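You operate a simulated robot arm through the tools that you are given. There is no shell and no other tool.

You run a simulated robot arm. Do the job below in one go: nothing can be reset, and whatever is moved stays where it is left.

Task
Oil the test cartridge, turn its drive and cap it for storage.
Fine: cup filled to about the red line, can back; then half a turn, then the inlet cap; test cock shut. Set down upright: oil can.

It is judged by the outcome, as a careful person would: the job done as asked, and still so three seconds after it is handed in. It fails if anything else is knocked over, pushed out of place, dropped, spilled or broken. Lids that push on must go on centred and level and be pressed home; caps that screw on are set level and turned clockwise until they are tight.

Robot
A 6-joint arm with a two-finger parallel gripper, fixed in place. Base frame: the origin is at the foot of the arm, x ahead of it, y to its left, z up. Readings come in mm, degrees, newtons and seconds.
Its first joint turns from -166.0 to 166.0 degrees. Payload 3.91 kg.
The TCP is the grasp point between the finger pads, 30 mm short of the fingertips. In the tool frame z runs along the fingers and y along their closing line. The gripper opens to 110 mm. The fingers are 20 mm wide and 10 mm thick; the gripper's body (48 by 112 mm) begins 55 mm behind the TCP.
Orientation is told as [roll, pitch, yaw] about the base's x, y, z axes, in that order, counted from this pose: with the fingers straight down and closing along the base's y, the tool's x points along the base's -x, its y along +y and its z along -z.

Tools
- The arm moves only by the tool move_arm. Its argument "targets" is one flat list of numbers, 7 for each row, row after row: the shift along the tool's x, y, z in cm, then the turn, a rotation vector about the tool's x, y, z in degrees, then the opening, from 0 (shut) to 1 (fully open). In form: [tx, ty, tz, ax, ay, az, hand, tx, ty, tz, ax, ay, az, hand, ...]. A call has 1 to 20 rows; each row shifts and turns the commanded pose from where the row before left it, along the tool's axes as they then stand. Each row takes 0.2 s and may step no farther than 50 mm and 8.6 degrees from the row before; otherwise, or with a gripper value out of range, the whole call is refused. Where a pose cannot be reached the arm comes as near as it can. A force on the tool above 40 N (or 10 N above the force at the start of the call, whichever is more), or a blocked arm, ends the call early, and 0.2 s more pass. Each finger travels about 153 mm/s and halts on what it meets, pressing with about 41 N; the grip force reading is that of the motor and also rises with nothing between the fingers. The clock runs only during rows and for 0.2 s after the last one: add rows that do not move to give the fingers time. It gives the time, the measured TCP pose, the force on the tool (base axes), the opening and the grip force at its end, in the units of the frame above (readings bear some noise), with the torque about the TCP (base axes, N m) and any sound that the robot's microphone picked up.
- Cameras (640 x 400 px; columns grow to the right, rows downward): "scene" is fixed at [400.3, 501.6, 1704.7]; the picture's right is [-0.83, -0.56, 0.00], its down [-0.47, 0.68, -0.56] and it looks along [0.32, -0.46, -0.83] (base axes); focal length 346 px, centre (320, 200). "wrist" rides on the gripper at [72, 17, -103] in the tool frame; the picture's right is [-0.23, 0.97, 0.00], its down [-0.76, -0.18, -0.62] and it looks along [-0.61, -0.14, 0.78] (tool axes); focal length 222 px, centre (320, 200).
- grab_frame(camera): a new picture of that camera. The clock stands still meanwhile.
- locate(camera, pixels): there is no depth. For up to 12 entries [column, row, z] of the newest picture of that camera ("zoom" is the newest enlarged one), the place [x, y] in the base frame at which the ray of that pixel passes the height z, good to about 3 mm. The clock stands still meanwhile.
- enlarge(camera, box): a new picture of the part [left, top, right, bottom] of that camera's present view, enlarged. The clock stands still meanwhile.
- finish_job(): hands the job in; it is judged then, once.

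Leave the gripper open and the arm clear of the work at the hand-in unless told otherwise.

The tools are called as name(argument=value, ...) on one line, values as JSON. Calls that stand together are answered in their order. move_arm: Moves the arm, as the interface text tells. Its arguments: {"type":"object","properties":{"targets":{"type":"array"}},"required":["targets"]} The other tools are called the same way: grab_frame (camera) takes a picture; locate (camera, pixels) gives the place at which the rays of pixels pass given heights; enlarge (camera, box) takes an enlarged picture of a part of a camera's view; finish_job () hands the job in.

At the start:

```text
t: 0.0
position: [500.8, 158.4, 1387.3]
ee_rot: [0.0, -0.2, 0.0]
ft_force: [0.0, -0.4, -0.2]
torque: [0.01, -0.03, 0.0]
opening: 110.0
grip_force: 0.0
```

scene: 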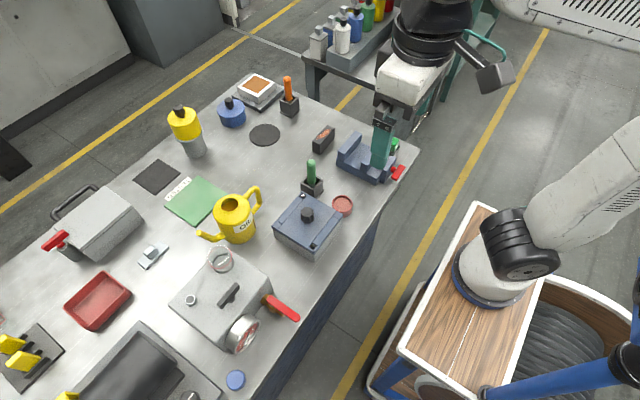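
wrist: 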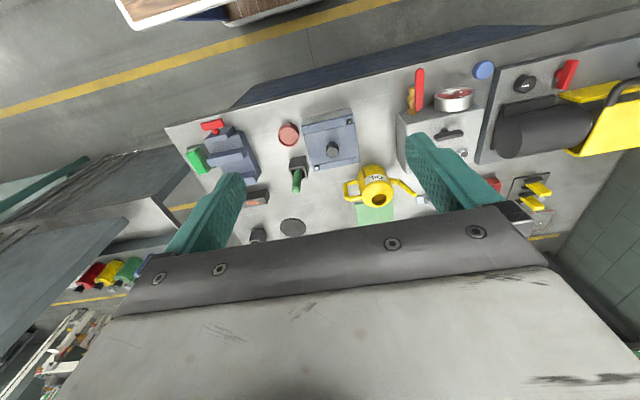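

I see a workbench with a yellow oil can near (235,218), a grey cartridge box with a gauge, red lever and T-handle near (225,300), and a blue cap at (235,380). I'll enlarge these areas to understand the parts.

enlarge(camera="scene", box=[150, 230, 310, 400])

enlarge(camera="scene", box=[180, 160, 360, 280])

enlarge(camera="scene", box=[0, 150, 240, 400])

enlarge(camera="scene", box=[220, 60, 430, 220])

enlarge(camera="wrist", box=[160, 40, 640, 260])

```text
2.35 times, centred on (230, 315) of scene
```

zoom: 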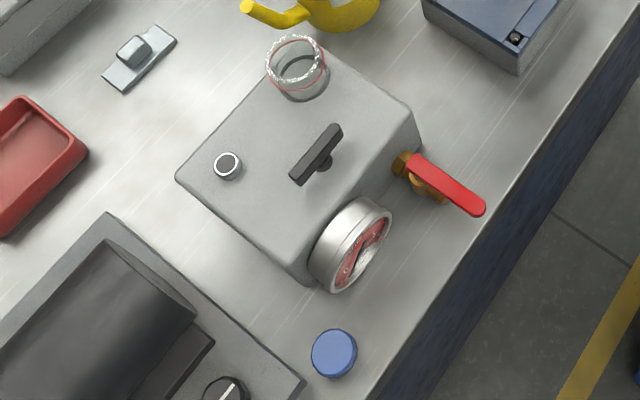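

```text
3.33 times, centred on (270, 220) of scene
```

zoom: 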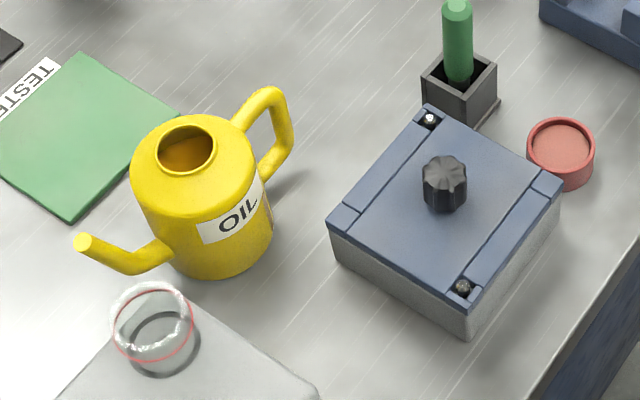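

```text
1.60 times, centred on (120, 275) of scene
```

zoom: 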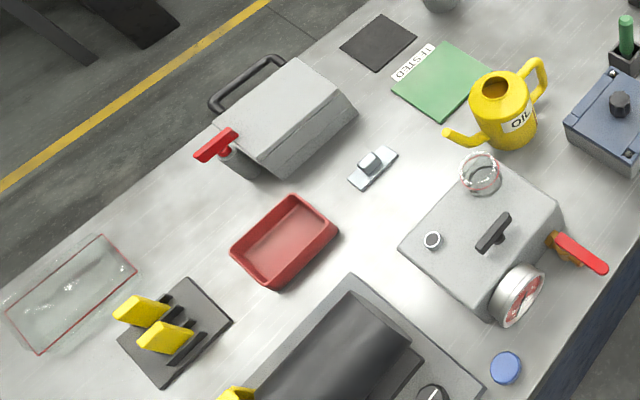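

```text
2.50 times, centred on (325, 140) of scene
```

zoom: 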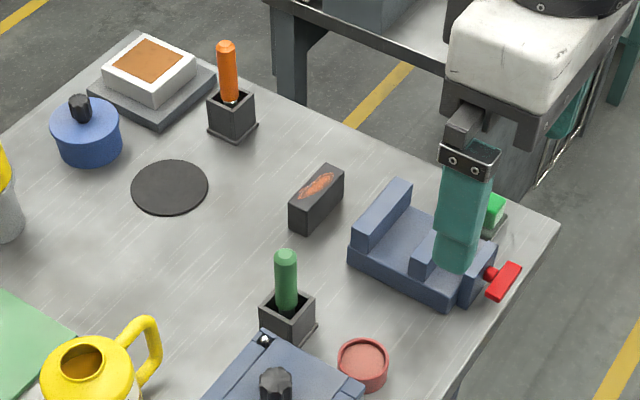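

```text
1.33 times, centred on (400, 150) of wrist
```

zoom: 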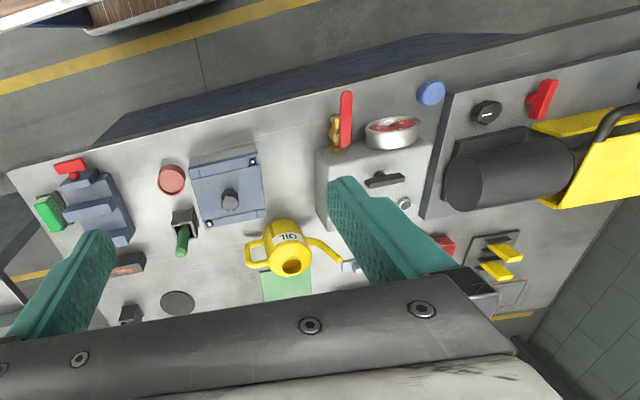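

I'll work out the table height by triangulating common points from both cameras: blue cap, red cap, bench corner, and cartridge corners.

grab_frame(camera="scene")

grab_frame(camera="wrist")

locate(camera="scene", pixels=[[235, 380, 0], [235, 380, 200], [235, 380, 400], [343, 205, 0], [343, 205, 200], [343, 205, 400]])

locate(camera="wrist", pixels=[[483, 70, 0], [483, 70, 200], [483, 70, 400], [288, 133, 0], [288, 133, 200], [288, 133, 400]])

```text
taken
```

scene: 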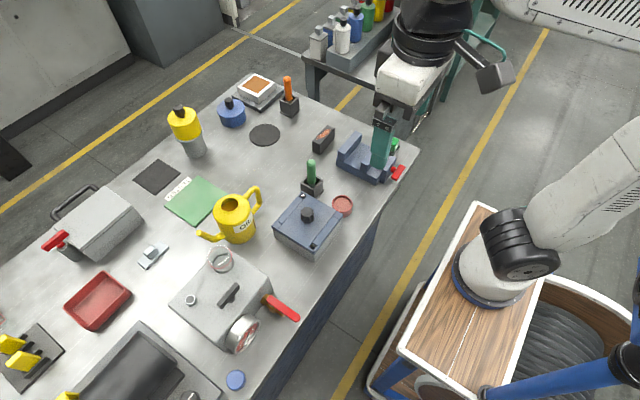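

```text
taken
```

wrist: 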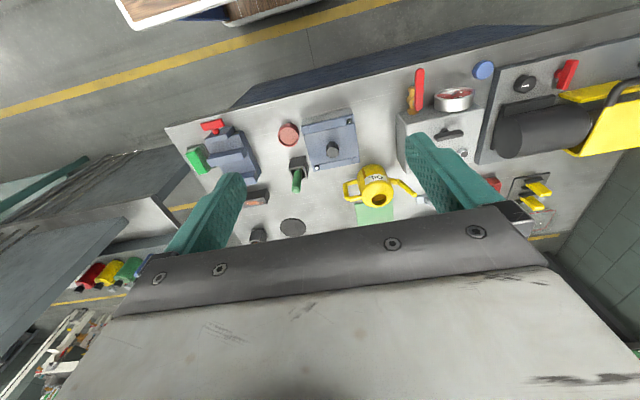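

```text
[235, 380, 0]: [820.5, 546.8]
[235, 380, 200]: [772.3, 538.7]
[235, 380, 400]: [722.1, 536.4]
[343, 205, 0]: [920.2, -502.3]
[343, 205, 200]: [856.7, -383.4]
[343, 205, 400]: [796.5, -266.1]
```

```text
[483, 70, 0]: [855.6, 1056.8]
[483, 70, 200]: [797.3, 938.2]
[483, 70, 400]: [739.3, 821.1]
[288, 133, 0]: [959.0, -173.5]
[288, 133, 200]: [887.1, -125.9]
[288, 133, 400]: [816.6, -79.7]
```

The rays cross at about z ≈ 890, so that is roughly the bench top. I'll locate the main items at plausible heights.

locate(camera="scene", pixels=[[235, 380, 890], [343, 205, 900], [190, 300, 1000], [221, 258, 1000], [228, 297, 1010], [270, 300, 950], [297, 318, 960], [234, 203, 1050], [238, 238, 890], [420, 152, 885], [246, 332, 950], [202, 237, 1000]])

locate(camera="wrist", pixels=[[483, 70, 890], [288, 133, 900], [462, 153, 1000], [450, 134, 1010], [419, 72, 960], [412, 103, 950], [376, 199, 1050], [414, 196, 1000], [166, 128, 885]])

```text
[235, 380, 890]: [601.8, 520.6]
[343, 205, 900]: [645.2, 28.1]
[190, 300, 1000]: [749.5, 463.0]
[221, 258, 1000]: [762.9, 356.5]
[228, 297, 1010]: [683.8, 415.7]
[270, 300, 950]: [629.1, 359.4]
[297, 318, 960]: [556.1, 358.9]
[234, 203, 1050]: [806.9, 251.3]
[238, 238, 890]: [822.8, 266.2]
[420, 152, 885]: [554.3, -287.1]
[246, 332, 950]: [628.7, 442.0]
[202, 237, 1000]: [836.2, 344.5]
```

```text
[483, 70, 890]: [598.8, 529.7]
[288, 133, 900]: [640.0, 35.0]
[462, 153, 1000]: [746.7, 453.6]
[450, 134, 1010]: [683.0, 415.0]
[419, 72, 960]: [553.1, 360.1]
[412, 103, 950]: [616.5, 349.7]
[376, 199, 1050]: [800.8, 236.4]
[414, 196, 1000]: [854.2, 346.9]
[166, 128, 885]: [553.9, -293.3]
```

Both cameras agree: drive bar at about (683,415,1010), inlet about (748,458,1000), cup about (763,356), can about (805,245), blue cap about (600,525,890). Next I move the hand above the cartridge for a closer look.

move_arm(targets=[-0.73, 3.67, 2.71, 0, 0, 0, 1, -0.73, 3.67, 2.71, 0, 0, 0, 1, -0.73, 3.67, 2.71, 0, 0, 0, 1, -0.73, 3.67, 2.71, 0, 0, 0, 1, -0.73, 3.67, 2.71, 0, 0, 0, 1, -0.73, 3.67, 2.71, 0, 0, 0, 1, -0.73, 3.67, 2.71, 0, 0, 0, 1, -0.73, 3.67, 2.71, 0, 0, 0, 1, 0, 0, 0, 0, 0, 0, 1])

grab_frame(camera="wrist")

enlarge(camera="wrist", box=[160, 0, 480, 200])

```text
t: 2.0
position: [557.8, 453.0, 1172.5]
ee_rot: [0.0, -0.1, 0.0]
ft_force: [-0.4, -0.4, 0.1]
torque: [0.04, 0.01, -0.02]
opening: 109.9
grip_force: 0.1
```

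```text
taken
```

wrist: 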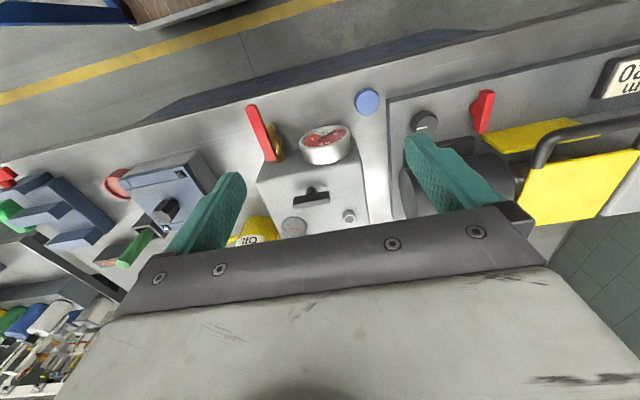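

```text
2.00 times, centred on (320, 100) of wrist
```

zoom: 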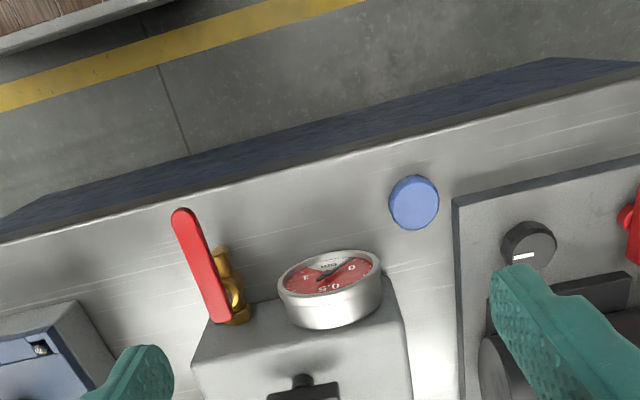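

The cartridge sits low in the picture, with the fingers framing it. I'll back off toward the robot (−x) by 130 mm to see it more centrally.

move_arm(targets=[4.4, 0, 0, 0, 0, 0, 1, 4.4, 0, 0, 0, 0, 0, 1, 4.4, 0, 0, 0, 0, 0, 1, 0, 0, 0, 0, 0, 0, 1])

grab_frame(camera="wrist")

enlarge(camera="wrist", box=[200, 60, 440, 210])

```text
t: 3.0
position: [425.7, 452.6, 1172.3]
ee_rot: [0.0, 0.0, 0.1]
ft_force: [-0.7, 0.4, 0.3]
torque: [0.02, 0.01, 0.0]
opening: 110.0
grip_force: 0.0
```

```text
taken
```

wrist: 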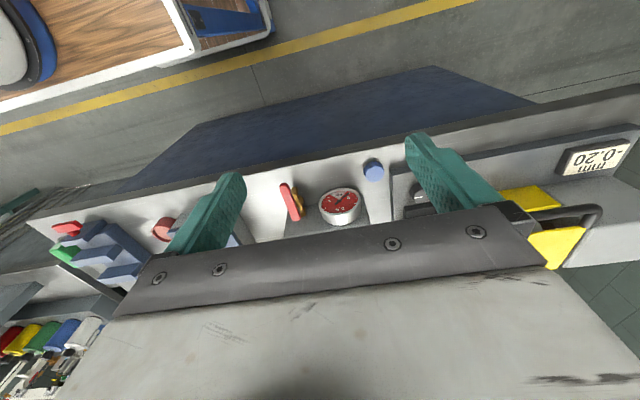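

```text
2.67 times, centred on (320, 135) of wrist
```

zoom: 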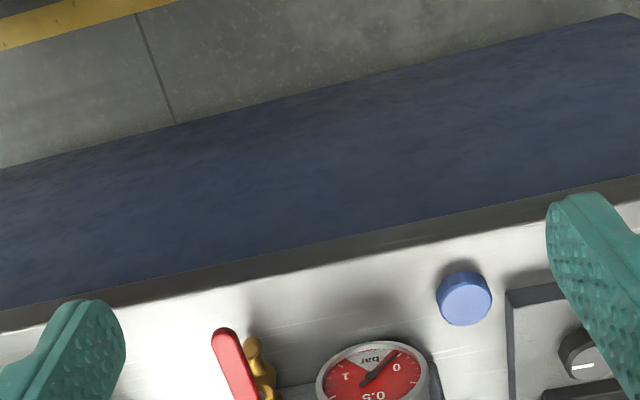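

That moved the wrong way: objects drop in the picture as I back off. I'll go forward instead, to x ≈ 670 and slightly higher.

move_arm(targets=[-4.4, -0.2, -0.8, 0, 0, 0, 1, -4.4, -0.2, -0.8, 0, 0, 0, 1, -4.4, -0.2, -0.8, 0, 0, 0, 1, -4.4, -0.2, -0.8, 0, 0, 0, 1, -4.4, -0.2, -0.8, 0, 0, 0, 1, -3, 0, 0, 0, 0, 0, 1, 0, 0, 0, 0, 0, 0, 1])

grab_frame(camera="wrist")

enlarge(camera="wrist", box=[200, 30, 440, 180])

```text
t: 4.6
position: [676.8, 443.3, 1211.2]
ee_rot: [0.0, 0.0, -0.1]
ft_force: [-0.9, -0.2, -0.8]
torque: [0.0, 0.01, 0.01]
opening: 110.1
grip_force: 0.0
```

```text
taken
```

wrist: 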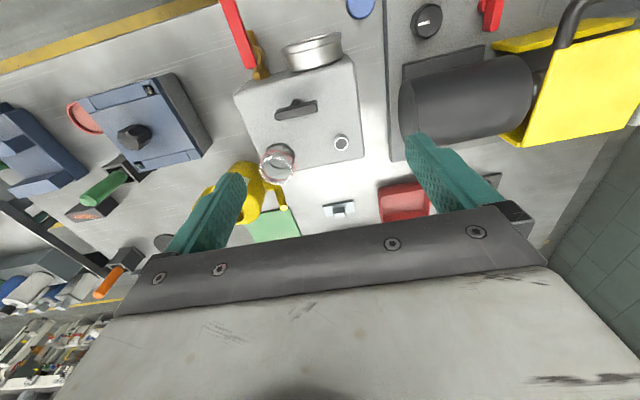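

```text
2.67 times, centred on (320, 105) of wrist
```

zoom: 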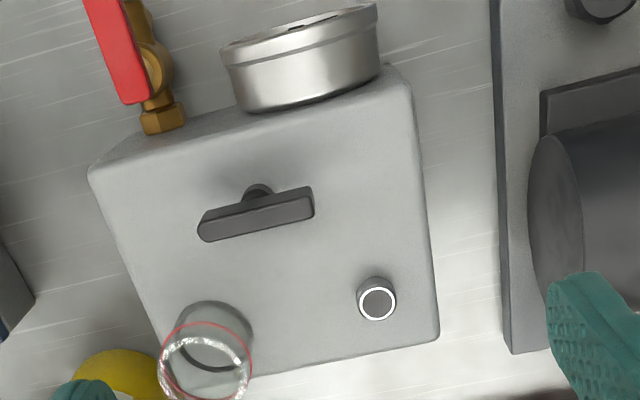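

Clear view now: a bar drive on top, a bare tube inlet at right (zoom 376,300), a glass cup with a red line, and a cock with a red lever lying along its pipe (looks open). I'll look closer at the cock.

move_arm(targets=[2.9, -2.1, 1.8, 0, 0, 0, 1, 2.9, -2.1, 1.8, 0, 0, 0, 1, 2.9, -2.1, 1.8, 0, 0, 0, 1, 2.9, -2.1, 1.8, 0, 0, 0, 1, 0, 0, 0, 0, 0, 0, 1])

grab_frame(camera="wrist")

enlarge(camera="wrist", box=[200, 30, 440, 180])

enlarge(camera="scene", box=[220, 260, 310, 360])

```text
t: 5.8
position: [560.7, 357.1, 1137.9]
ee_rot: [0.0, 0.0, 0.1]
ft_force: [-0.2, -0.6, -0.2]
torque: [0.01, 0.03, 0.01]
opening: 110.0
grip_force: 0.0
```

```text
taken
```

wrist: 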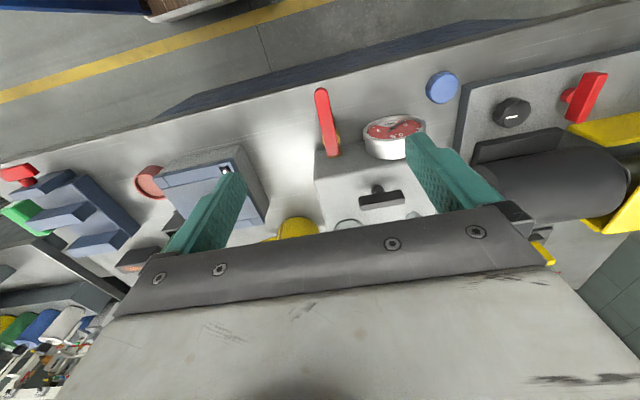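

```text
2.67 times, centred on (320, 105) of wrist
```

zoom: 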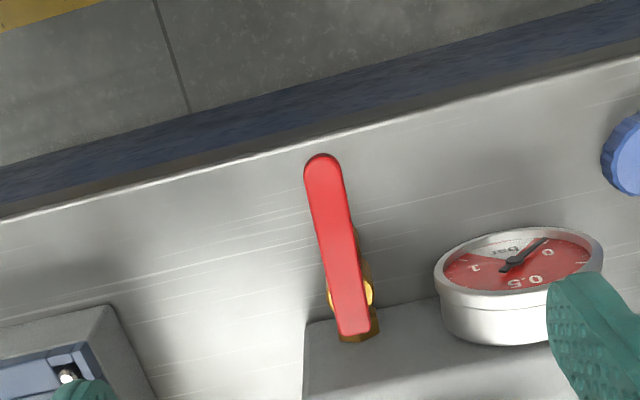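

```text
4.00 times, centred on (265, 310) of scene
```

zoom: 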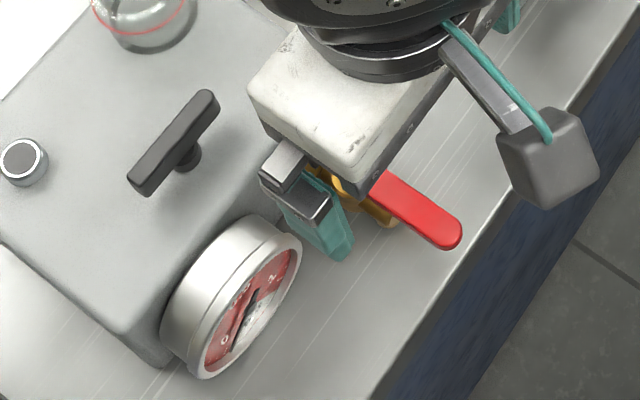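

The lever clearly lies along the pipe, so the cock is open. I'll triangulate the lever, bar, and other features precisely; first the newest zoom (scene): lever tip end about (452,240), bar ends (205,100) and (140,185), inlet ring (24,162).

locate(camera="zoom", pixels=[[452, 236, 940], [452, 236, 980], [173, 143, 980], [173, 143, 1020], [24, 160, 980], [24, 160, 1020], [206, 103, 1020], [145, 180, 1020]])

locate(camera="wrist", pixels=[[321, 92, 940], [321, 92, 980], [331, 152, 940], [331, 152, 980], [380, 199, 980], [380, 199, 1020], [442, 87, 890], [442, 87, 920]])

enlarge(camera="wrist", box=[390, 50, 510, 130])

```text
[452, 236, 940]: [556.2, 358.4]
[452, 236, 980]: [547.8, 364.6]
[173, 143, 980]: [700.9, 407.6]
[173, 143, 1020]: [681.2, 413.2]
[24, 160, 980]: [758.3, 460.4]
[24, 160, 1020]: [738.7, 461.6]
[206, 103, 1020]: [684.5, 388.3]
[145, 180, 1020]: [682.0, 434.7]
```

```text
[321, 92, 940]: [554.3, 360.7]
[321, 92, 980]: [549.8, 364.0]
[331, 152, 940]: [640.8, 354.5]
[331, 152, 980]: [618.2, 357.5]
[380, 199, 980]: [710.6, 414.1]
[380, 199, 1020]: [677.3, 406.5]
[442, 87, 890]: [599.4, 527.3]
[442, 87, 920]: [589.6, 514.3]
```

```text
5.00 times, centred on (450, 90) of wrist
```

zoom: 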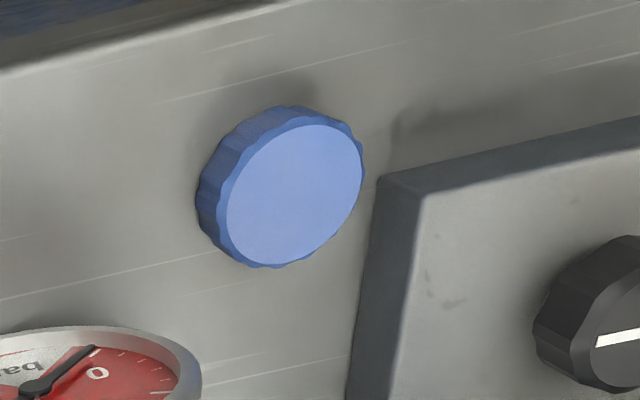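

The blue cap is scalloped, so it's a screw cap. I'll zoom on the valve for pivot and stop features, and measure the pivot and gauge position.

enlarge(camera="wrist", box=[290, 75, 380, 175])

locate(camera="wrist", pixels=[[331, 138.6, 960], [331, 138.6, 930], [314, 149, 990], [331, 155, 930], [363, 140, 940], [363, 140, 970], [426, 125, 940], [426, 125, 970]])

```text
4.00 times, centred on (335, 125) of wrist
```

zoom: 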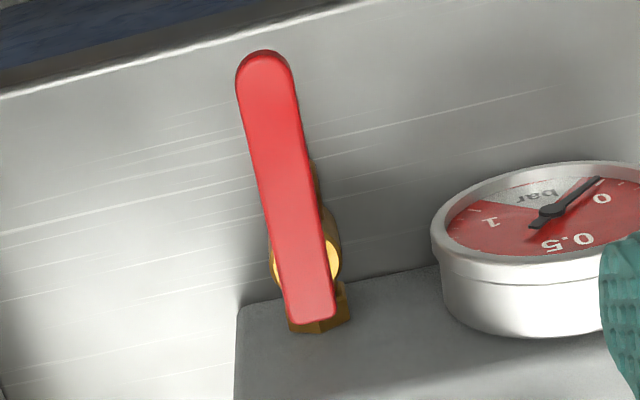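

```text
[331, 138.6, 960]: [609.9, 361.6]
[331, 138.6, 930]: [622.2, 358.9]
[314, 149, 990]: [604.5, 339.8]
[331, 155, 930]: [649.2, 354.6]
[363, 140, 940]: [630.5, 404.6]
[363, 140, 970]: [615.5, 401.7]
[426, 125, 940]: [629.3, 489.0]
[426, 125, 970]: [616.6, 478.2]
```

The lever has a top z ≈ 962, pivot near (611,360), and tip at x ≈ 551. The gauge blocks the +y side, so shutting should swing it toward −y (away from the gauge). I'll narrow the fingers to about 28 mm and lower around the lever, checking before the last step.

move_arm(targets=[-0.3, 0.2, 3.4, 0, 0, 0, 0.26, -0.3, 0.2, 3.4, 0, 0, 0, 0.26, 0, 0, 3.4, 0, 0, 0, 0.26, 0, 0, 2.5, 0, 0, 0, 0.26, 0, 0, 0, 0, 0, 0, 0.26])

grab_frame(camera="wrist")

enlarge(camera="scene", box=[220, 260, 310, 360])

```text
t: 7.0
position: [570.2, 361.4, 1010.8]
ee_rot: [0.0, -0.1, -0.1]
ft_force: [0.1, -0.3, -0.3]
torque: [0.04, 0.02, 0.04]
opening: 28.6
grip_force: 0.0
```

```text
taken
```

wrist: 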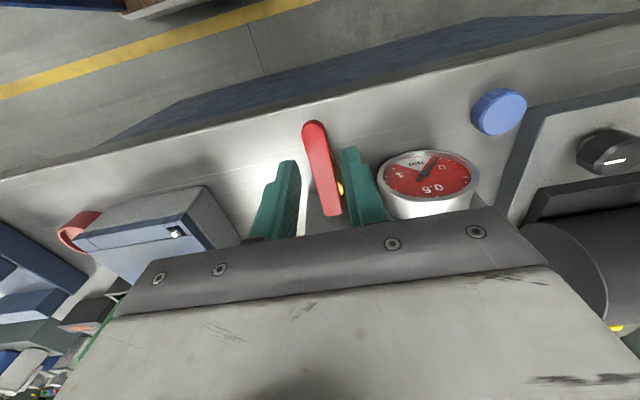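

```text
4.00 times, centred on (265, 310) of scene
```

zoom: 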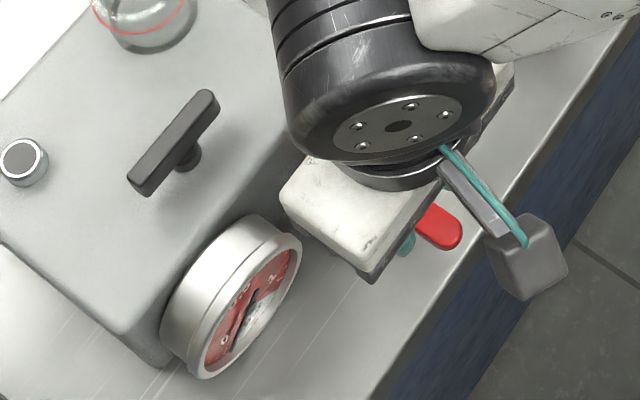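

The fingers straddle the lever. The brass outlet may run under it, so I'll only go down until the fingertips are about 11 mm below lever top (TCP z ≈ 981), then check contact.

move_arm(targets=[0.4, 0, 1.5, 0, 0, 0, 0.26, 0, 0, 1.5, 0, 0, 0, 0.26, 0, 0, 0, 0, 0, 0, 0.26])

grab_frame(camera="wrist")

enlarge(camera="wrist", box=[250, 90, 410, 230])

```text
t: 7.8
position: [563.5, 363.0, 981.8]
ee_rot: [0.0, -0.2, 0.1]
ft_force: [0.1, 0.7, 0.6]
torque: [0.0, -0.01, -0.04]
opening: 28.5
grip_force: 0.0
```

```text
taken
```

wrist: 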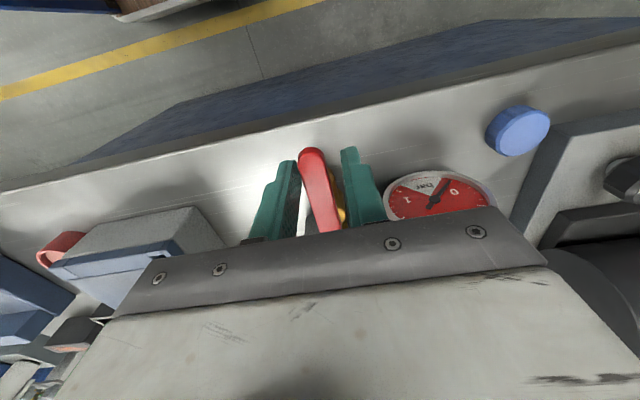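

```text
2.86 times, centred on (330, 160) of wrist
```

zoom: 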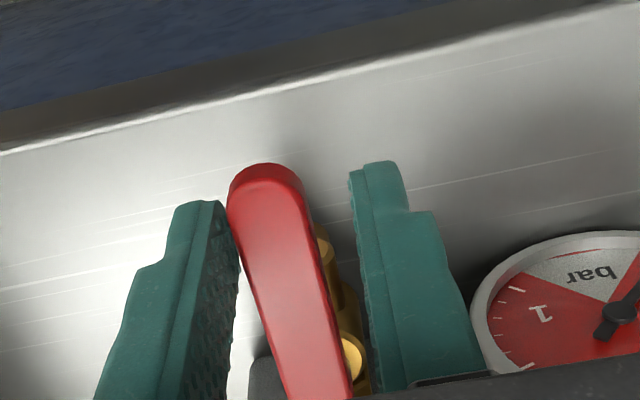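

The lever is caged between the fingers. I'll swing about the pivot (~(611,359)) toward −y in 8° steps, three first, then check.

move_arm(targets=[0.01, -0.665, 0, 0, 0, -8, 0.26, 0.01, -0.665, 0, 0, 0, -8, 0.26, 0.01, -0.665, 0, 0, 0, -8, 0.26])

enlarge(camera="wrist", box=[250, 90, 410, 230])

grab_frame(camera="scene")

```text
t: 8.6
position: [566.6, 343.2, 983.3]
ee_rot: [0.0, -0.1, 24.0]
ft_force: [-0.4, 0.4, 0.4]
torque: [0.01, 0.05, -0.02]
opening: 29.0
grip_force: 0.4
```

```text
2.86 times, centred on (330, 160) of wrist
```

zoom: 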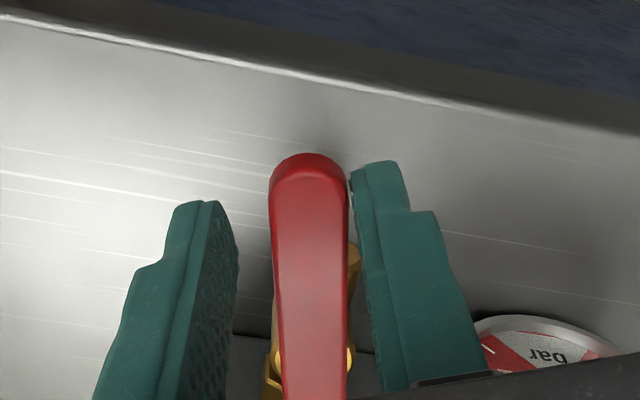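

```text
taken
```

scene: 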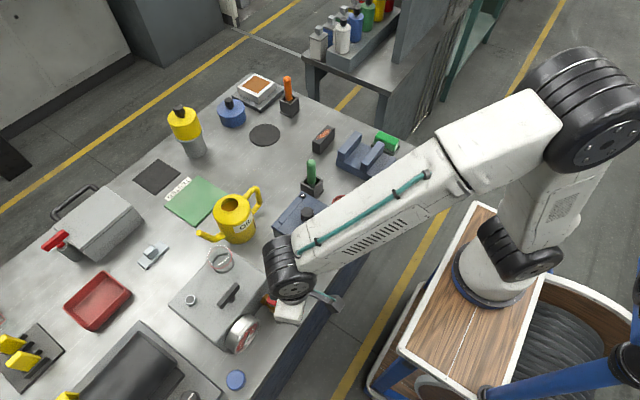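

The lever is following freely with negligible force. Continuing four more 8° steps.

move_arm(targets=[0.01, -0.665, 0, 0, 0, -8, 0.26, 0.01, -0.665, 0, 0, 0, -8, 0.26, 0.01, -0.665, 0, 0, 0, -8, 0.26, 0.01, -0.665, 0, 0, 0, -8, 0.26])

enlarge(camera="wrist", box=[250, 90, 410, 230])

```text
t: 9.6
position: [581.2, 322.1, 983.7]
ee_rot: [0.0, -0.1, 56.0]
ft_force: [-0.5, 0.5, 1.1]
torque: [0.04, -0.01, 0.0]
opening: 28.8
grip_force: 0.7
```

```text
2.86 times, centred on (330, 160) of wrist
```

zoom: 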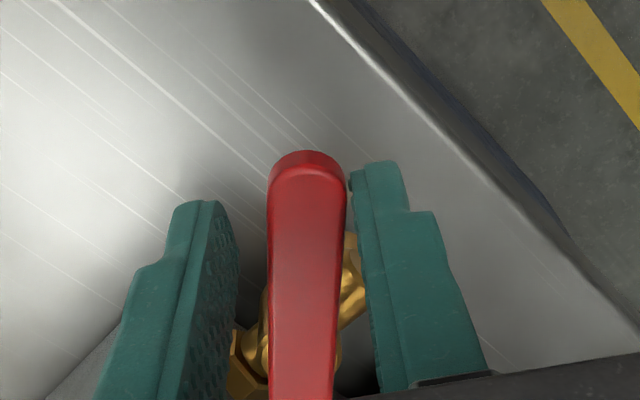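

Still moving freely, and the lever now stands clear of the pipe line. Continue three more steps.

move_arm(targets=[0.01, -0.665, 0, 0, 0, -8, 0.26, 0.01, -0.665, 0, 0, 0, -8, 0.26, 0.01, -0.665, 0, 0, 0, -8, 0.26])

enlarge(camera="wrist", box=[250, 90, 410, 230])

```text
t: 10.4
position: [599.0, 312.4, 984.8]
ee_rot: [-0.1, -0.2, 80.1]
ft_force: [0.4, -0.7, -0.4]
torque: [0.01, 0.01, 0.0]
opening: 28.6
grip_force: 0.1
```

```text
2.86 times, centred on (330, 160) of wrist
```

zoom: 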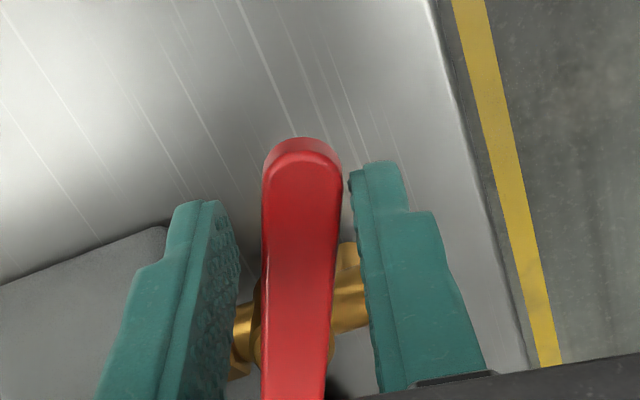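

Nearly across the pipe. I'll finish with small steps until I feel the stop.

move_arm(targets=[0.01, -0.415, 0, 0, 0, -5, 0.26, 0.01, -0.415, 0, 0, 0, -5, 0.26])

enlarge(camera="wrist", box=[250, 90, 410, 230])

```text
t: 11.0
position: [607.2, 310.0, 983.0]
ee_rot: [0.0, 0.0, 90.2]
ft_force: [-1.4, 0.0, 0.2]
torque: [0.0, 0.06, -0.01]
opening: 29.3
grip_force: 0.9
```

```text
2.86 times, centred on (330, 160) of wrist
```

zoom: 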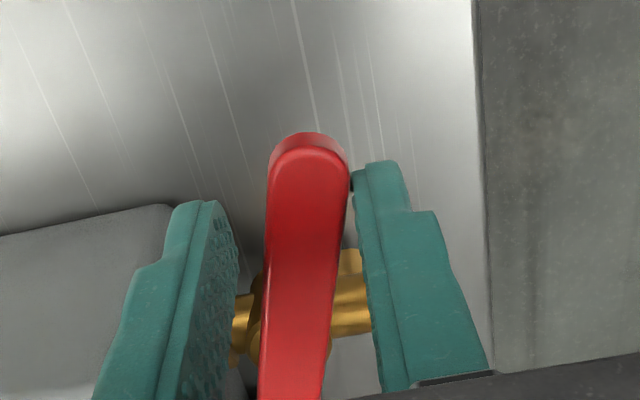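

Contact on the right finger with about 1.4 N. One more small step to see if there's a stop.

move_arm(targets=[0.01, -0.25, 0, 0, 0, -3, 0.26])

move_arm(targets=[0.01, -0.25, 0, 0, 0, -3, 0.26])

enlarge(camera="wrist", box=[250, 90, 410, 230])

```text
t: 11.4
position: [608.5, 310.2, 983.0]
ee_rot: [0.0, 0.0, 93.0]
ft_force: [-3.6, -0.4, 0.0]
torque: [0.01, 0.04, -0.02]
opening: 30.1
grip_force: 1.5
```

```text
t: 11.8
position: [611.7, 310.8, 982.2]
ee_rot: [-0.1, 0.0, 96.0]
ft_force: [-2.5, -0.3, 0.2]
torque: [-0.01, 0.09, -0.05]
opening: 29.5
grip_force: 0.9
```

```text
2.86 times, centred on (330, 160) of wrist
```

zoom: 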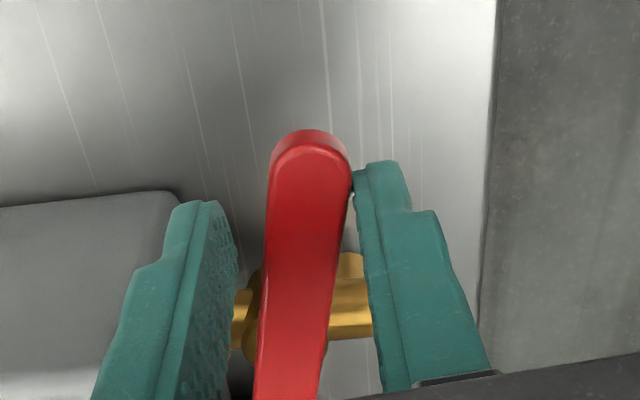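

Force remains small (~3 N). Two more 3° steps, watching the force for the stop.

move_arm(targets=[0.01, -0.25, 0, 0, 0, -3, 0.26])

grab_frame(camera="wrist")

enlarge(camera="wrist", box=[250, 90, 410, 230])

```text
t: 12.2
position: [615.1, 310.4, 982.0]
ee_rot: [-0.1, 0.0, 98.9]
ft_force: [-1.3, 0.5, -0.7]
torque: [0.01, 0.01, 0.0]
opening: 29.5
grip_force: 0.9
```

```text
taken
```

wrist: 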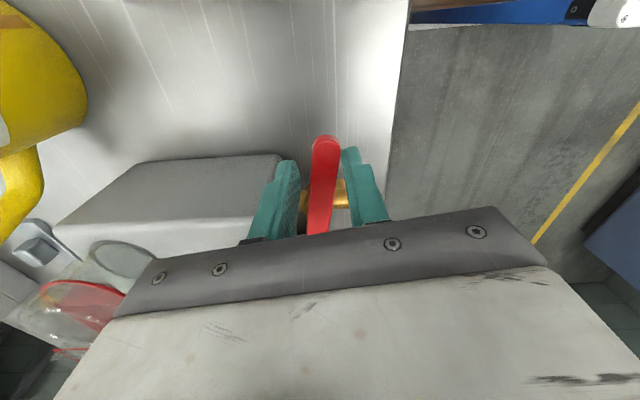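

```text
2.86 times, centred on (330, 160) of wrist
```

zoom: 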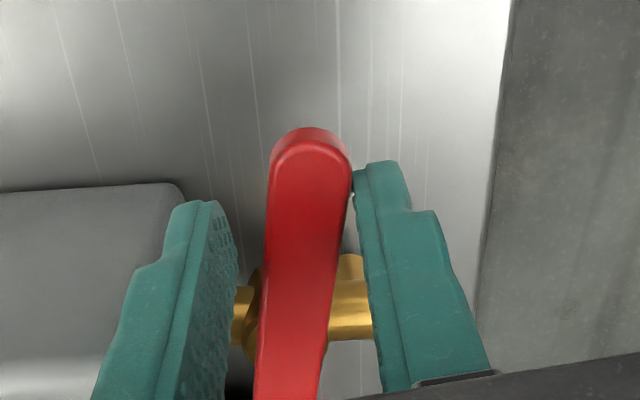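

The lever looks perpendicular to the pipe. I'll lift straight up and move aside to view the lever's actual angle.

move_arm(targets=[0, 0.3, 0, 0, 0, 0, 0.3, 0, 0, -4, 0, 0, 0, 0.4, 0, 0, -4.5, 0, 0, 0, 0.6, 0, 0, -4.5, 0, 0, 0, 1, 0, 0, -4.5, 0, 0, 0, 1, 0, 0, 0, 0, 0, 0, 1])

grab_frame(camera="wrist")

enlarge(camera="scene", box=[220, 260, 310, 360])

```text
t: 13.6
position: [609.6, 312.3, 1158.9]
ee_rot: [0.0, -0.1, 99.0]
ft_force: [-0.3, 0.3, -0.7]
torque: [0.02, 0.02, -0.01]
opening: 110.1
grip_force: 0.1
```

```text
taken
```

wrist: 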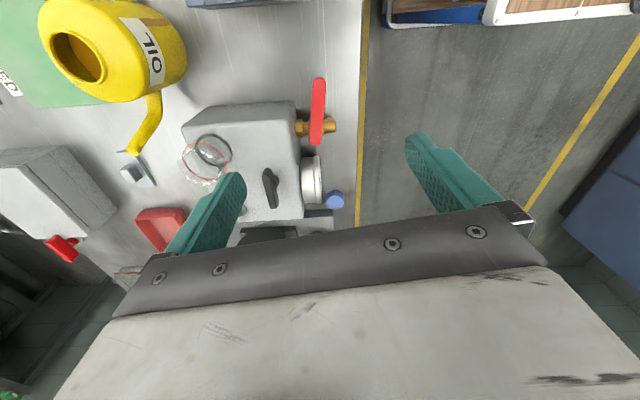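

```text
4.00 times, centred on (265, 310) of scene
```

zoom: 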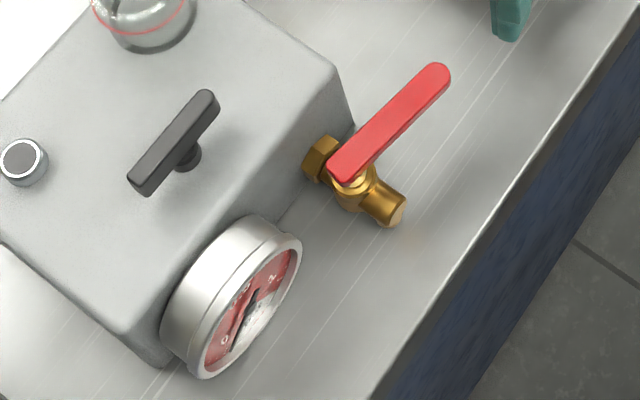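

The lever is now square across the pipe: cock shut. I'll verify the angle numerically.

locate(camera="zoom", pixels=[[438, 78, 960], [345, 168, 960], [395, 215, 930], [320, 157, 930], [206, 103, 1005], [145, 182, 1005], [332, 72, 990], [140, 330, 990], [5, 235, 990], [155, 45, 1030], [24, 160, 1005]])

locate(camera="wrist", pixels=[[318, 85, 960], [315, 135, 960], [327, 125, 930], [300, 128, 930], [273, 188, 1005], [293, 105, 990], [304, 217, 990], [183, 124, 990]])

```text
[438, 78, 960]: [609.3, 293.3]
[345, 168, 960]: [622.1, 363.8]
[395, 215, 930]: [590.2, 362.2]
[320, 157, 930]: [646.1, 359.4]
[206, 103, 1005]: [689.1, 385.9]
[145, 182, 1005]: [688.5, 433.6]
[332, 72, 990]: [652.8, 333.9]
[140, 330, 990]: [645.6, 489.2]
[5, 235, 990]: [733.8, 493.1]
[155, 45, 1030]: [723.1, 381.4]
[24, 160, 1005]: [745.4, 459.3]
```

```text
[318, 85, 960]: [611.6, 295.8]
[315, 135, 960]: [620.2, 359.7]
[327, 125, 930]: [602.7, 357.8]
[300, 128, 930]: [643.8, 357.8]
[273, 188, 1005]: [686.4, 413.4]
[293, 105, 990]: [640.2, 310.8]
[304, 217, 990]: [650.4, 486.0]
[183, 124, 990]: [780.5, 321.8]
```

The lever reads about 5–7° short of fully across, and no firm stop was felt. I'll go back down around it and push on gently until the stop.

move_arm(targets=[0, -0.2, 4.5, 0, 0, 0, 0.3, 0, 0, 4.5, 0, 0, 0, 0.3, 0, 0, 4.5, 0, 0, 0, 0.3, 0, 0, 4, 0, 0, 0, 0.3, 0, 0, 0, 0, 0, 0, 0.3])

move_arm(targets=[0, -0.4, 0, 0, 0, -3, 0.3])

move_arm(targets=[0, -0.3, 0, 0, 0, -3, 0.3])

move_arm(targets=[0, -0.3, 0, 0, 0, -2, 0.3])

```text
t: 14.8
position: [612.7, 311.1, 984.9]
ee_rot: [0.0, 0.1, 99.0]
ft_force: [0.5, 0.2, 1.1]
torque: [0.01, 0.02, -0.02]
opening: 33.1
grip_force: 0.1
```

```text
t: 15.2
position: [616.0, 311.5, 982.9]
ee_rot: [-0.2, 0.0, 102.1]
ft_force: [-3.6, 1.7, 1.5]
torque: [0.06, 0.09, -0.09]
opening: 34.7
grip_force: 1.7
```

```text
t: 15.6
position: [620.4, 311.8, 983.1]
ee_rot: [-0.1, -0.1, 105.0]
ft_force: [-1.2, -0.1, 0.2]
torque: [0.01, 0.01, -0.01]
opening: 33.5
grip_force: 0.0
```

```text
t: 16.0
position: [623.4, 312.0, 982.6]
ee_rot: [-0.1, 0.0, 107.1]
ft_force: [-8.4, -3.3, 2.1]
torque: [-0.02, 0.04, -0.05]
opening: 29.5
grip_force: 0.1
```

Force jumped to ~9 N: that's the stop. I'll back off, lift, and verify.

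move_arm(targets=[0, 0.6, 0, 0, 0, 0, 0.36, 0, 0, -4, 0, 0, 0, 0.4, 0, 0, -4.5, 0, 0, 0, 0.6, 0, 0, -4.5, 0, 0, 0, 1, 0, 0, -4.5, 0, 0, 0, 1, 0, 0, 0, 0, 0, 0, 1])

grab_frame(camera="wrist")

enlarge(camera="scene", box=[220, 260, 310, 360])

locate(camera="zoom", pixels=[[438, 78, 960], [345, 168, 960]])

```text
t: 17.4
position: [616.9, 310.7, 1157.1]
ee_rot: [-0.2, 0.0, 107.1]
ft_force: [0.6, 0.1, 0.1]
torque: [0.0, -0.01, -0.04]
opening: 110.1
grip_force: 0.0
```

```text
taken
```

wrist: 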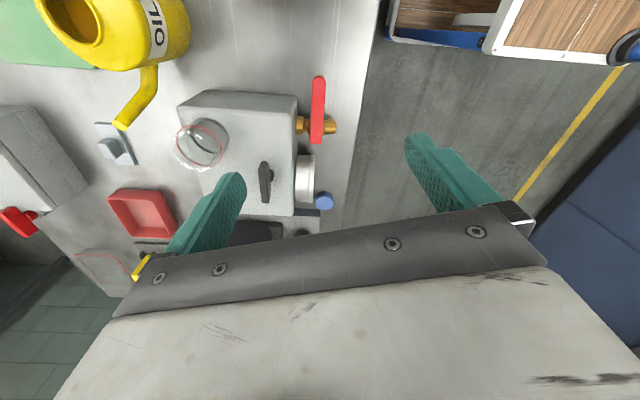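

```text
4.00 times, centred on (265, 310) of scene
```

zoom: 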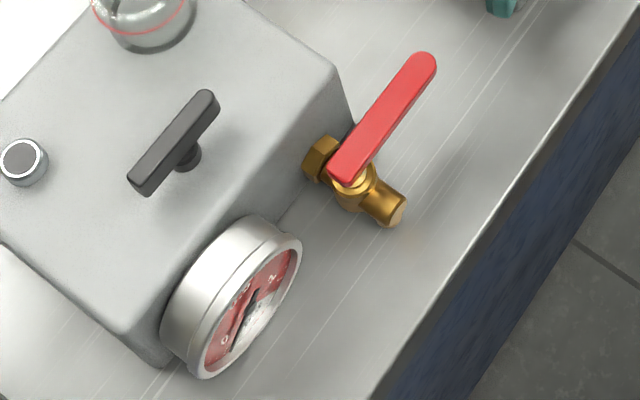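

```text
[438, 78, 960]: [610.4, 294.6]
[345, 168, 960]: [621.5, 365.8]
```

Lever pointing square across, at the stop, and the cartridge hasn't moved. Now the oil can: I'll move above it for a close look.

move_arm(targets=[0, 0, -4, 0, 0, 0, 1, 2.42, -3.08, -1, 0, 0, 0, 1, 2.42, -3.08, -1, 0, 0, 0, 1, 2.42, -3.08, -1, 0, 0, 0, 1, 2.42, -3.08, 0, 0, 0, 0, 1, 2.42, -3.08, 0, 0, 0, 0, 1, 0, 0, 0, 0, 0, 0, 1])

grab_frame(camera="wrist")

grab_frame(camera="scene")

```text
t: 19.0
position: [800.9, 241.4, 1226.7]
ee_rot: [0.0, 0.0, 107.0]
ft_force: [-0.2, -0.5, -0.1]
torque: [-0.02, 0.0, -0.01]
opening: 109.9
grip_force: 0.0
```

```text
taken
```

wrist: 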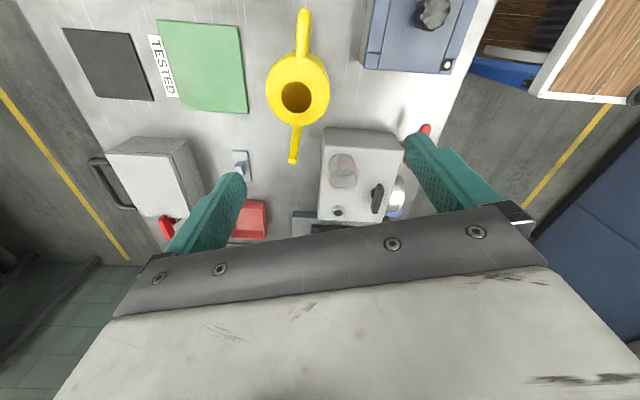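

```text
taken
```

scene: 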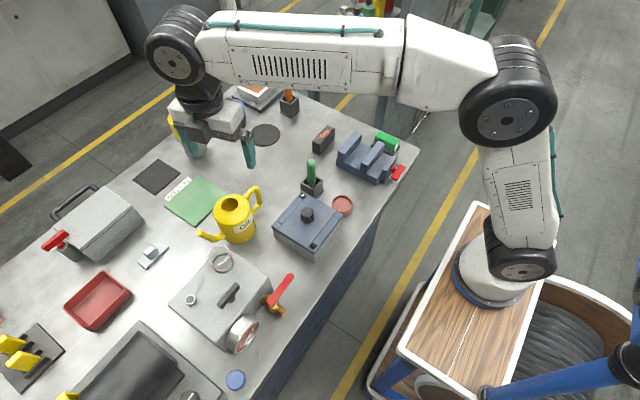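

Good top view of the can: handle at (304,35), filler hole (297,97), spout tip (293,160). I'll enlarge both views to measure.

enlarge(camera="wrist", box=[220, 0, 420, 210])

enlarge(camera="scene", box=[190, 175, 270, 275])

```text
1.90 times, centred on (320, 105) of wrist
```

zoom: 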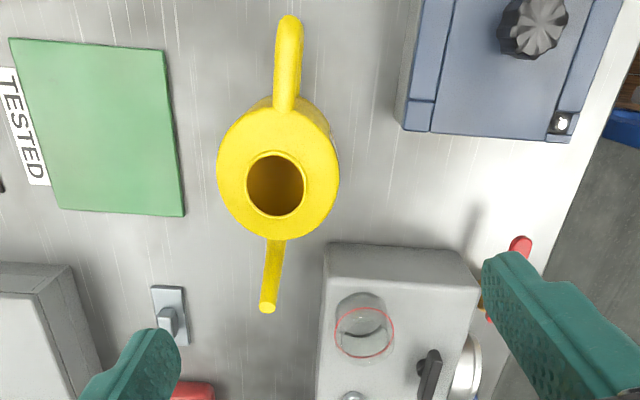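

```text
4.00 times, centred on (230, 225) of scene
```

zoom: 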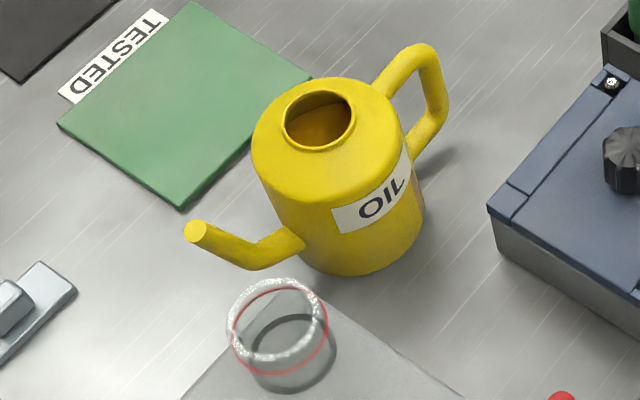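

locate(camera="zoom", pixels=[[320, 120, 980], [320, 120, 1040], [197, 235, 980], [197, 235, 1040], [425, 50, 980], [425, 50, 1040], [440, 85, 1000], [277, 295, 1020], [277, 295, 1060], [277, 320, 1020], [277, 320, 1060], [365, 275, 885]])

locate(camera="wrist", pixels=[[297, 97, 980], [297, 97, 1040], [292, 160.6, 980], [292, 160.6, 1040], [304, 10, 980], [304, 10, 1040], [281, 97, 1020], [313, 97, 1020], [266, 90, 1010], [329, 90, 1010], [343, 174, 1020], [343, 174, 1060]])

```text
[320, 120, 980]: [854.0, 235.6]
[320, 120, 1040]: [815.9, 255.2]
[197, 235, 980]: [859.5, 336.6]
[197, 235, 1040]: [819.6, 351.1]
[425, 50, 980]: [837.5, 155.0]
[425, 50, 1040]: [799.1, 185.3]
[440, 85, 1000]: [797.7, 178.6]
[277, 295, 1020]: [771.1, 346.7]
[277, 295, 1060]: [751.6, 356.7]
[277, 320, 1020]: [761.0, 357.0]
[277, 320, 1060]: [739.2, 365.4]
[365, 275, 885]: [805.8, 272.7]
```

```text
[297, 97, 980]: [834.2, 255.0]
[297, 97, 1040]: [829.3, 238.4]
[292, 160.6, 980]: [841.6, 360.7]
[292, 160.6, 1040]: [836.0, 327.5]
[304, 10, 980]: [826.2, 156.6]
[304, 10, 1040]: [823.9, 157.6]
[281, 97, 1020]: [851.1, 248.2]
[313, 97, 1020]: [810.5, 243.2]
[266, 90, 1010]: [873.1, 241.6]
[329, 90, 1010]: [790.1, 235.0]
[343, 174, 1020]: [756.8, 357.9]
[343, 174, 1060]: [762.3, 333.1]
```

Triangulated: filler rim center ≈ (831.5,246,1014), spout tip ≈ (839,344,1010), can body ≈ 84 mm across, cup red line ≈ (757,361,1015), cup ≈ 51 mm wide. I'll check the spout bend, box top and cup base too.

locate(camera="zoom", pixels=[[252, 258, 940], [252, 258, 980], [300, 240, 940], [300, 240, 980], [290, 358, 990], [440, 110, 960], [418, 150, 940], [350, 272, 885], [425, 225, 885], [182, 399, 990]])

locate(camera="wrist", pixels=[[341, 163, 990], [341, 163, 1000], [322, 130, 990], [397, 132, 990], [317, 217, 990], [295, 128, 960], [302, 50, 1000]])

```text
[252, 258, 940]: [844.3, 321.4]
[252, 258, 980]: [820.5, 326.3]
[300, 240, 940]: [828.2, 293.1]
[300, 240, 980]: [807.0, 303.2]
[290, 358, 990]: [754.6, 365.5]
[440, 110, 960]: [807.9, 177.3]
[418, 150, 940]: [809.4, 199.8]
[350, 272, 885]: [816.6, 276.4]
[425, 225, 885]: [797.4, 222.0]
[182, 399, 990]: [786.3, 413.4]
```

```text
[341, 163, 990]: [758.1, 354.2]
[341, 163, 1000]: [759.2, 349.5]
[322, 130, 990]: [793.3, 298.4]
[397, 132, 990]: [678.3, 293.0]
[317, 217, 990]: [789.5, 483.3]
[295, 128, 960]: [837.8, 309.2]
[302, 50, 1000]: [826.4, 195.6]
```

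The spout's outer end rises steeply (bend near r=77, z≈950; tip r=98, z≈1010). I'll grip the can body from above with the fingers closing across the spout plane. First: center over (831.5,246), turn to yaw ≈ 85.7°, and descend to just above the can, then check.

move_arm(targets=[0.45, -3.06, 0, 0, 0, 0, 1, 0, 0, 0, 0, 0, 7.1, 1, 0, 0, 0, 0, 0, 7.1, 1, 0, 0, 0, 0, 0, 7.1, 1, 0, 0, 3.5, 0, 0, 0, 1, 0, 0, 3.5, 0, 0, 0, 1, 0, 0, 3.5, 0, 0, 0, 1, 0, 0, 3.5, 0, 0, 0, 1, 0, 0, 0, 0, 0, 0, 1])

grab_frame(camera="wrist")

enlarge(camera="scene", box=[170, 150, 290, 280])

```text
t: 21.0
position: [829.2, 244.9, 1087.2]
ee_rot: [0.0, 0.0, 85.8]
ft_force: [0.0, -1.1, -0.3]
torque: [-0.01, 0.0, -0.03]
opening: 109.9
grip_force: 0.1
```

```text
taken
```

wrist: 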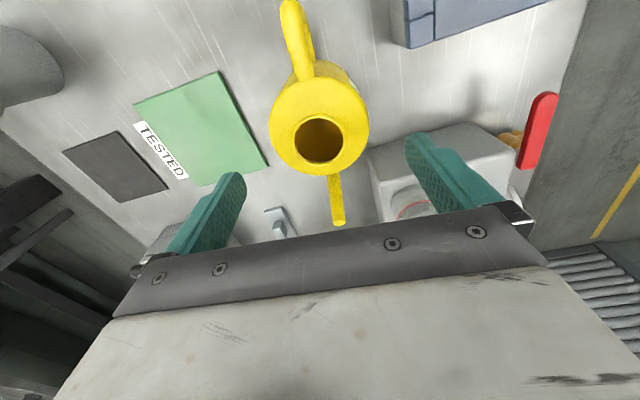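

```text
3.08 times, centred on (230, 215) of scene
```

zoom: 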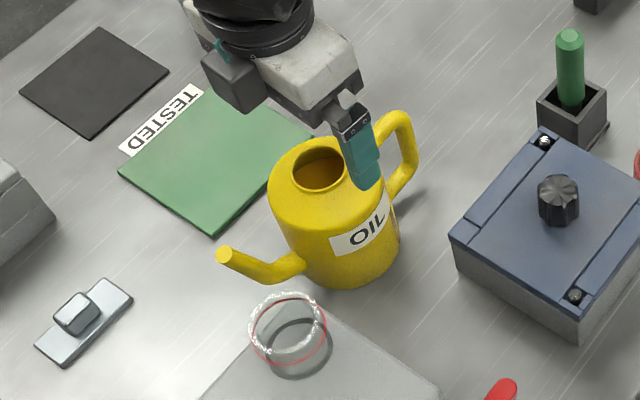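

I check centering: locate the rim center (320,139) and body edges at their heights.

locate(camera="wrist", pixels=[[320, 139, 1014], [269, 125, 1003], [370, 125, 1003], [338, 222, 1010], [296, 20, 1000]])

```text
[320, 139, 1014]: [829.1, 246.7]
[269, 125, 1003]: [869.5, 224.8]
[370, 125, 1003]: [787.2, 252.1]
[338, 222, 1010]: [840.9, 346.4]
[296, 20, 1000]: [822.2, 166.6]
```

Well centred. Descend to TCP z ≈ 972 and close on the body.

move_arm(targets=[0, 0.1, 3, 0, 0, 0, 1, 0, 0, 3, 0, 0, 0, 1, 0, 0, 3, 0, 0, 0, 1, 0, 0, 2.5, 0, 0, 0, 1, 0, 0, 0, 0, 0, 0, 1])

grab_frame(camera="wrist")

enlarge(camera="scene", box=[170, 150, 290, 280])

```text
t: 22.2
position: [830.7, 245.3, 972.6]
ee_rot: [-0.1, -0.1, 85.8]
ft_force: [0.7, 0.2, -0.2]
torque: [-0.03, 0.01, 0.03]
opening: 109.8
grip_force: 0.0
```

```text
taken
```

wrist: 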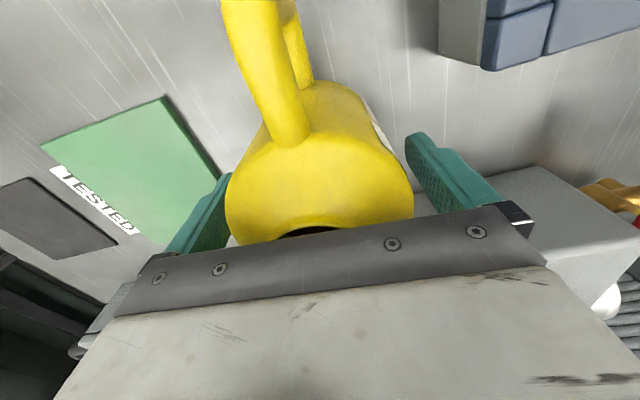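

```text
3.08 times, centred on (230, 215) of scene
```

zoom: 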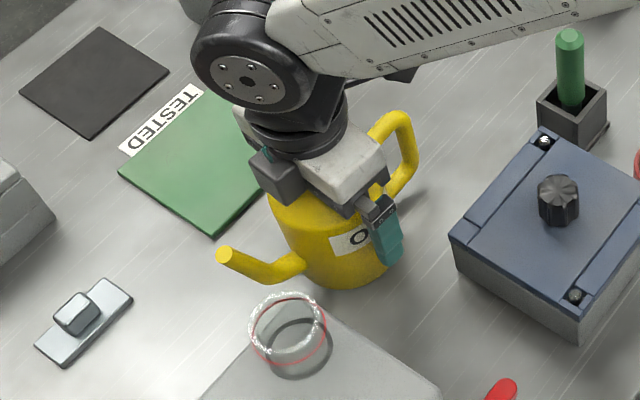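

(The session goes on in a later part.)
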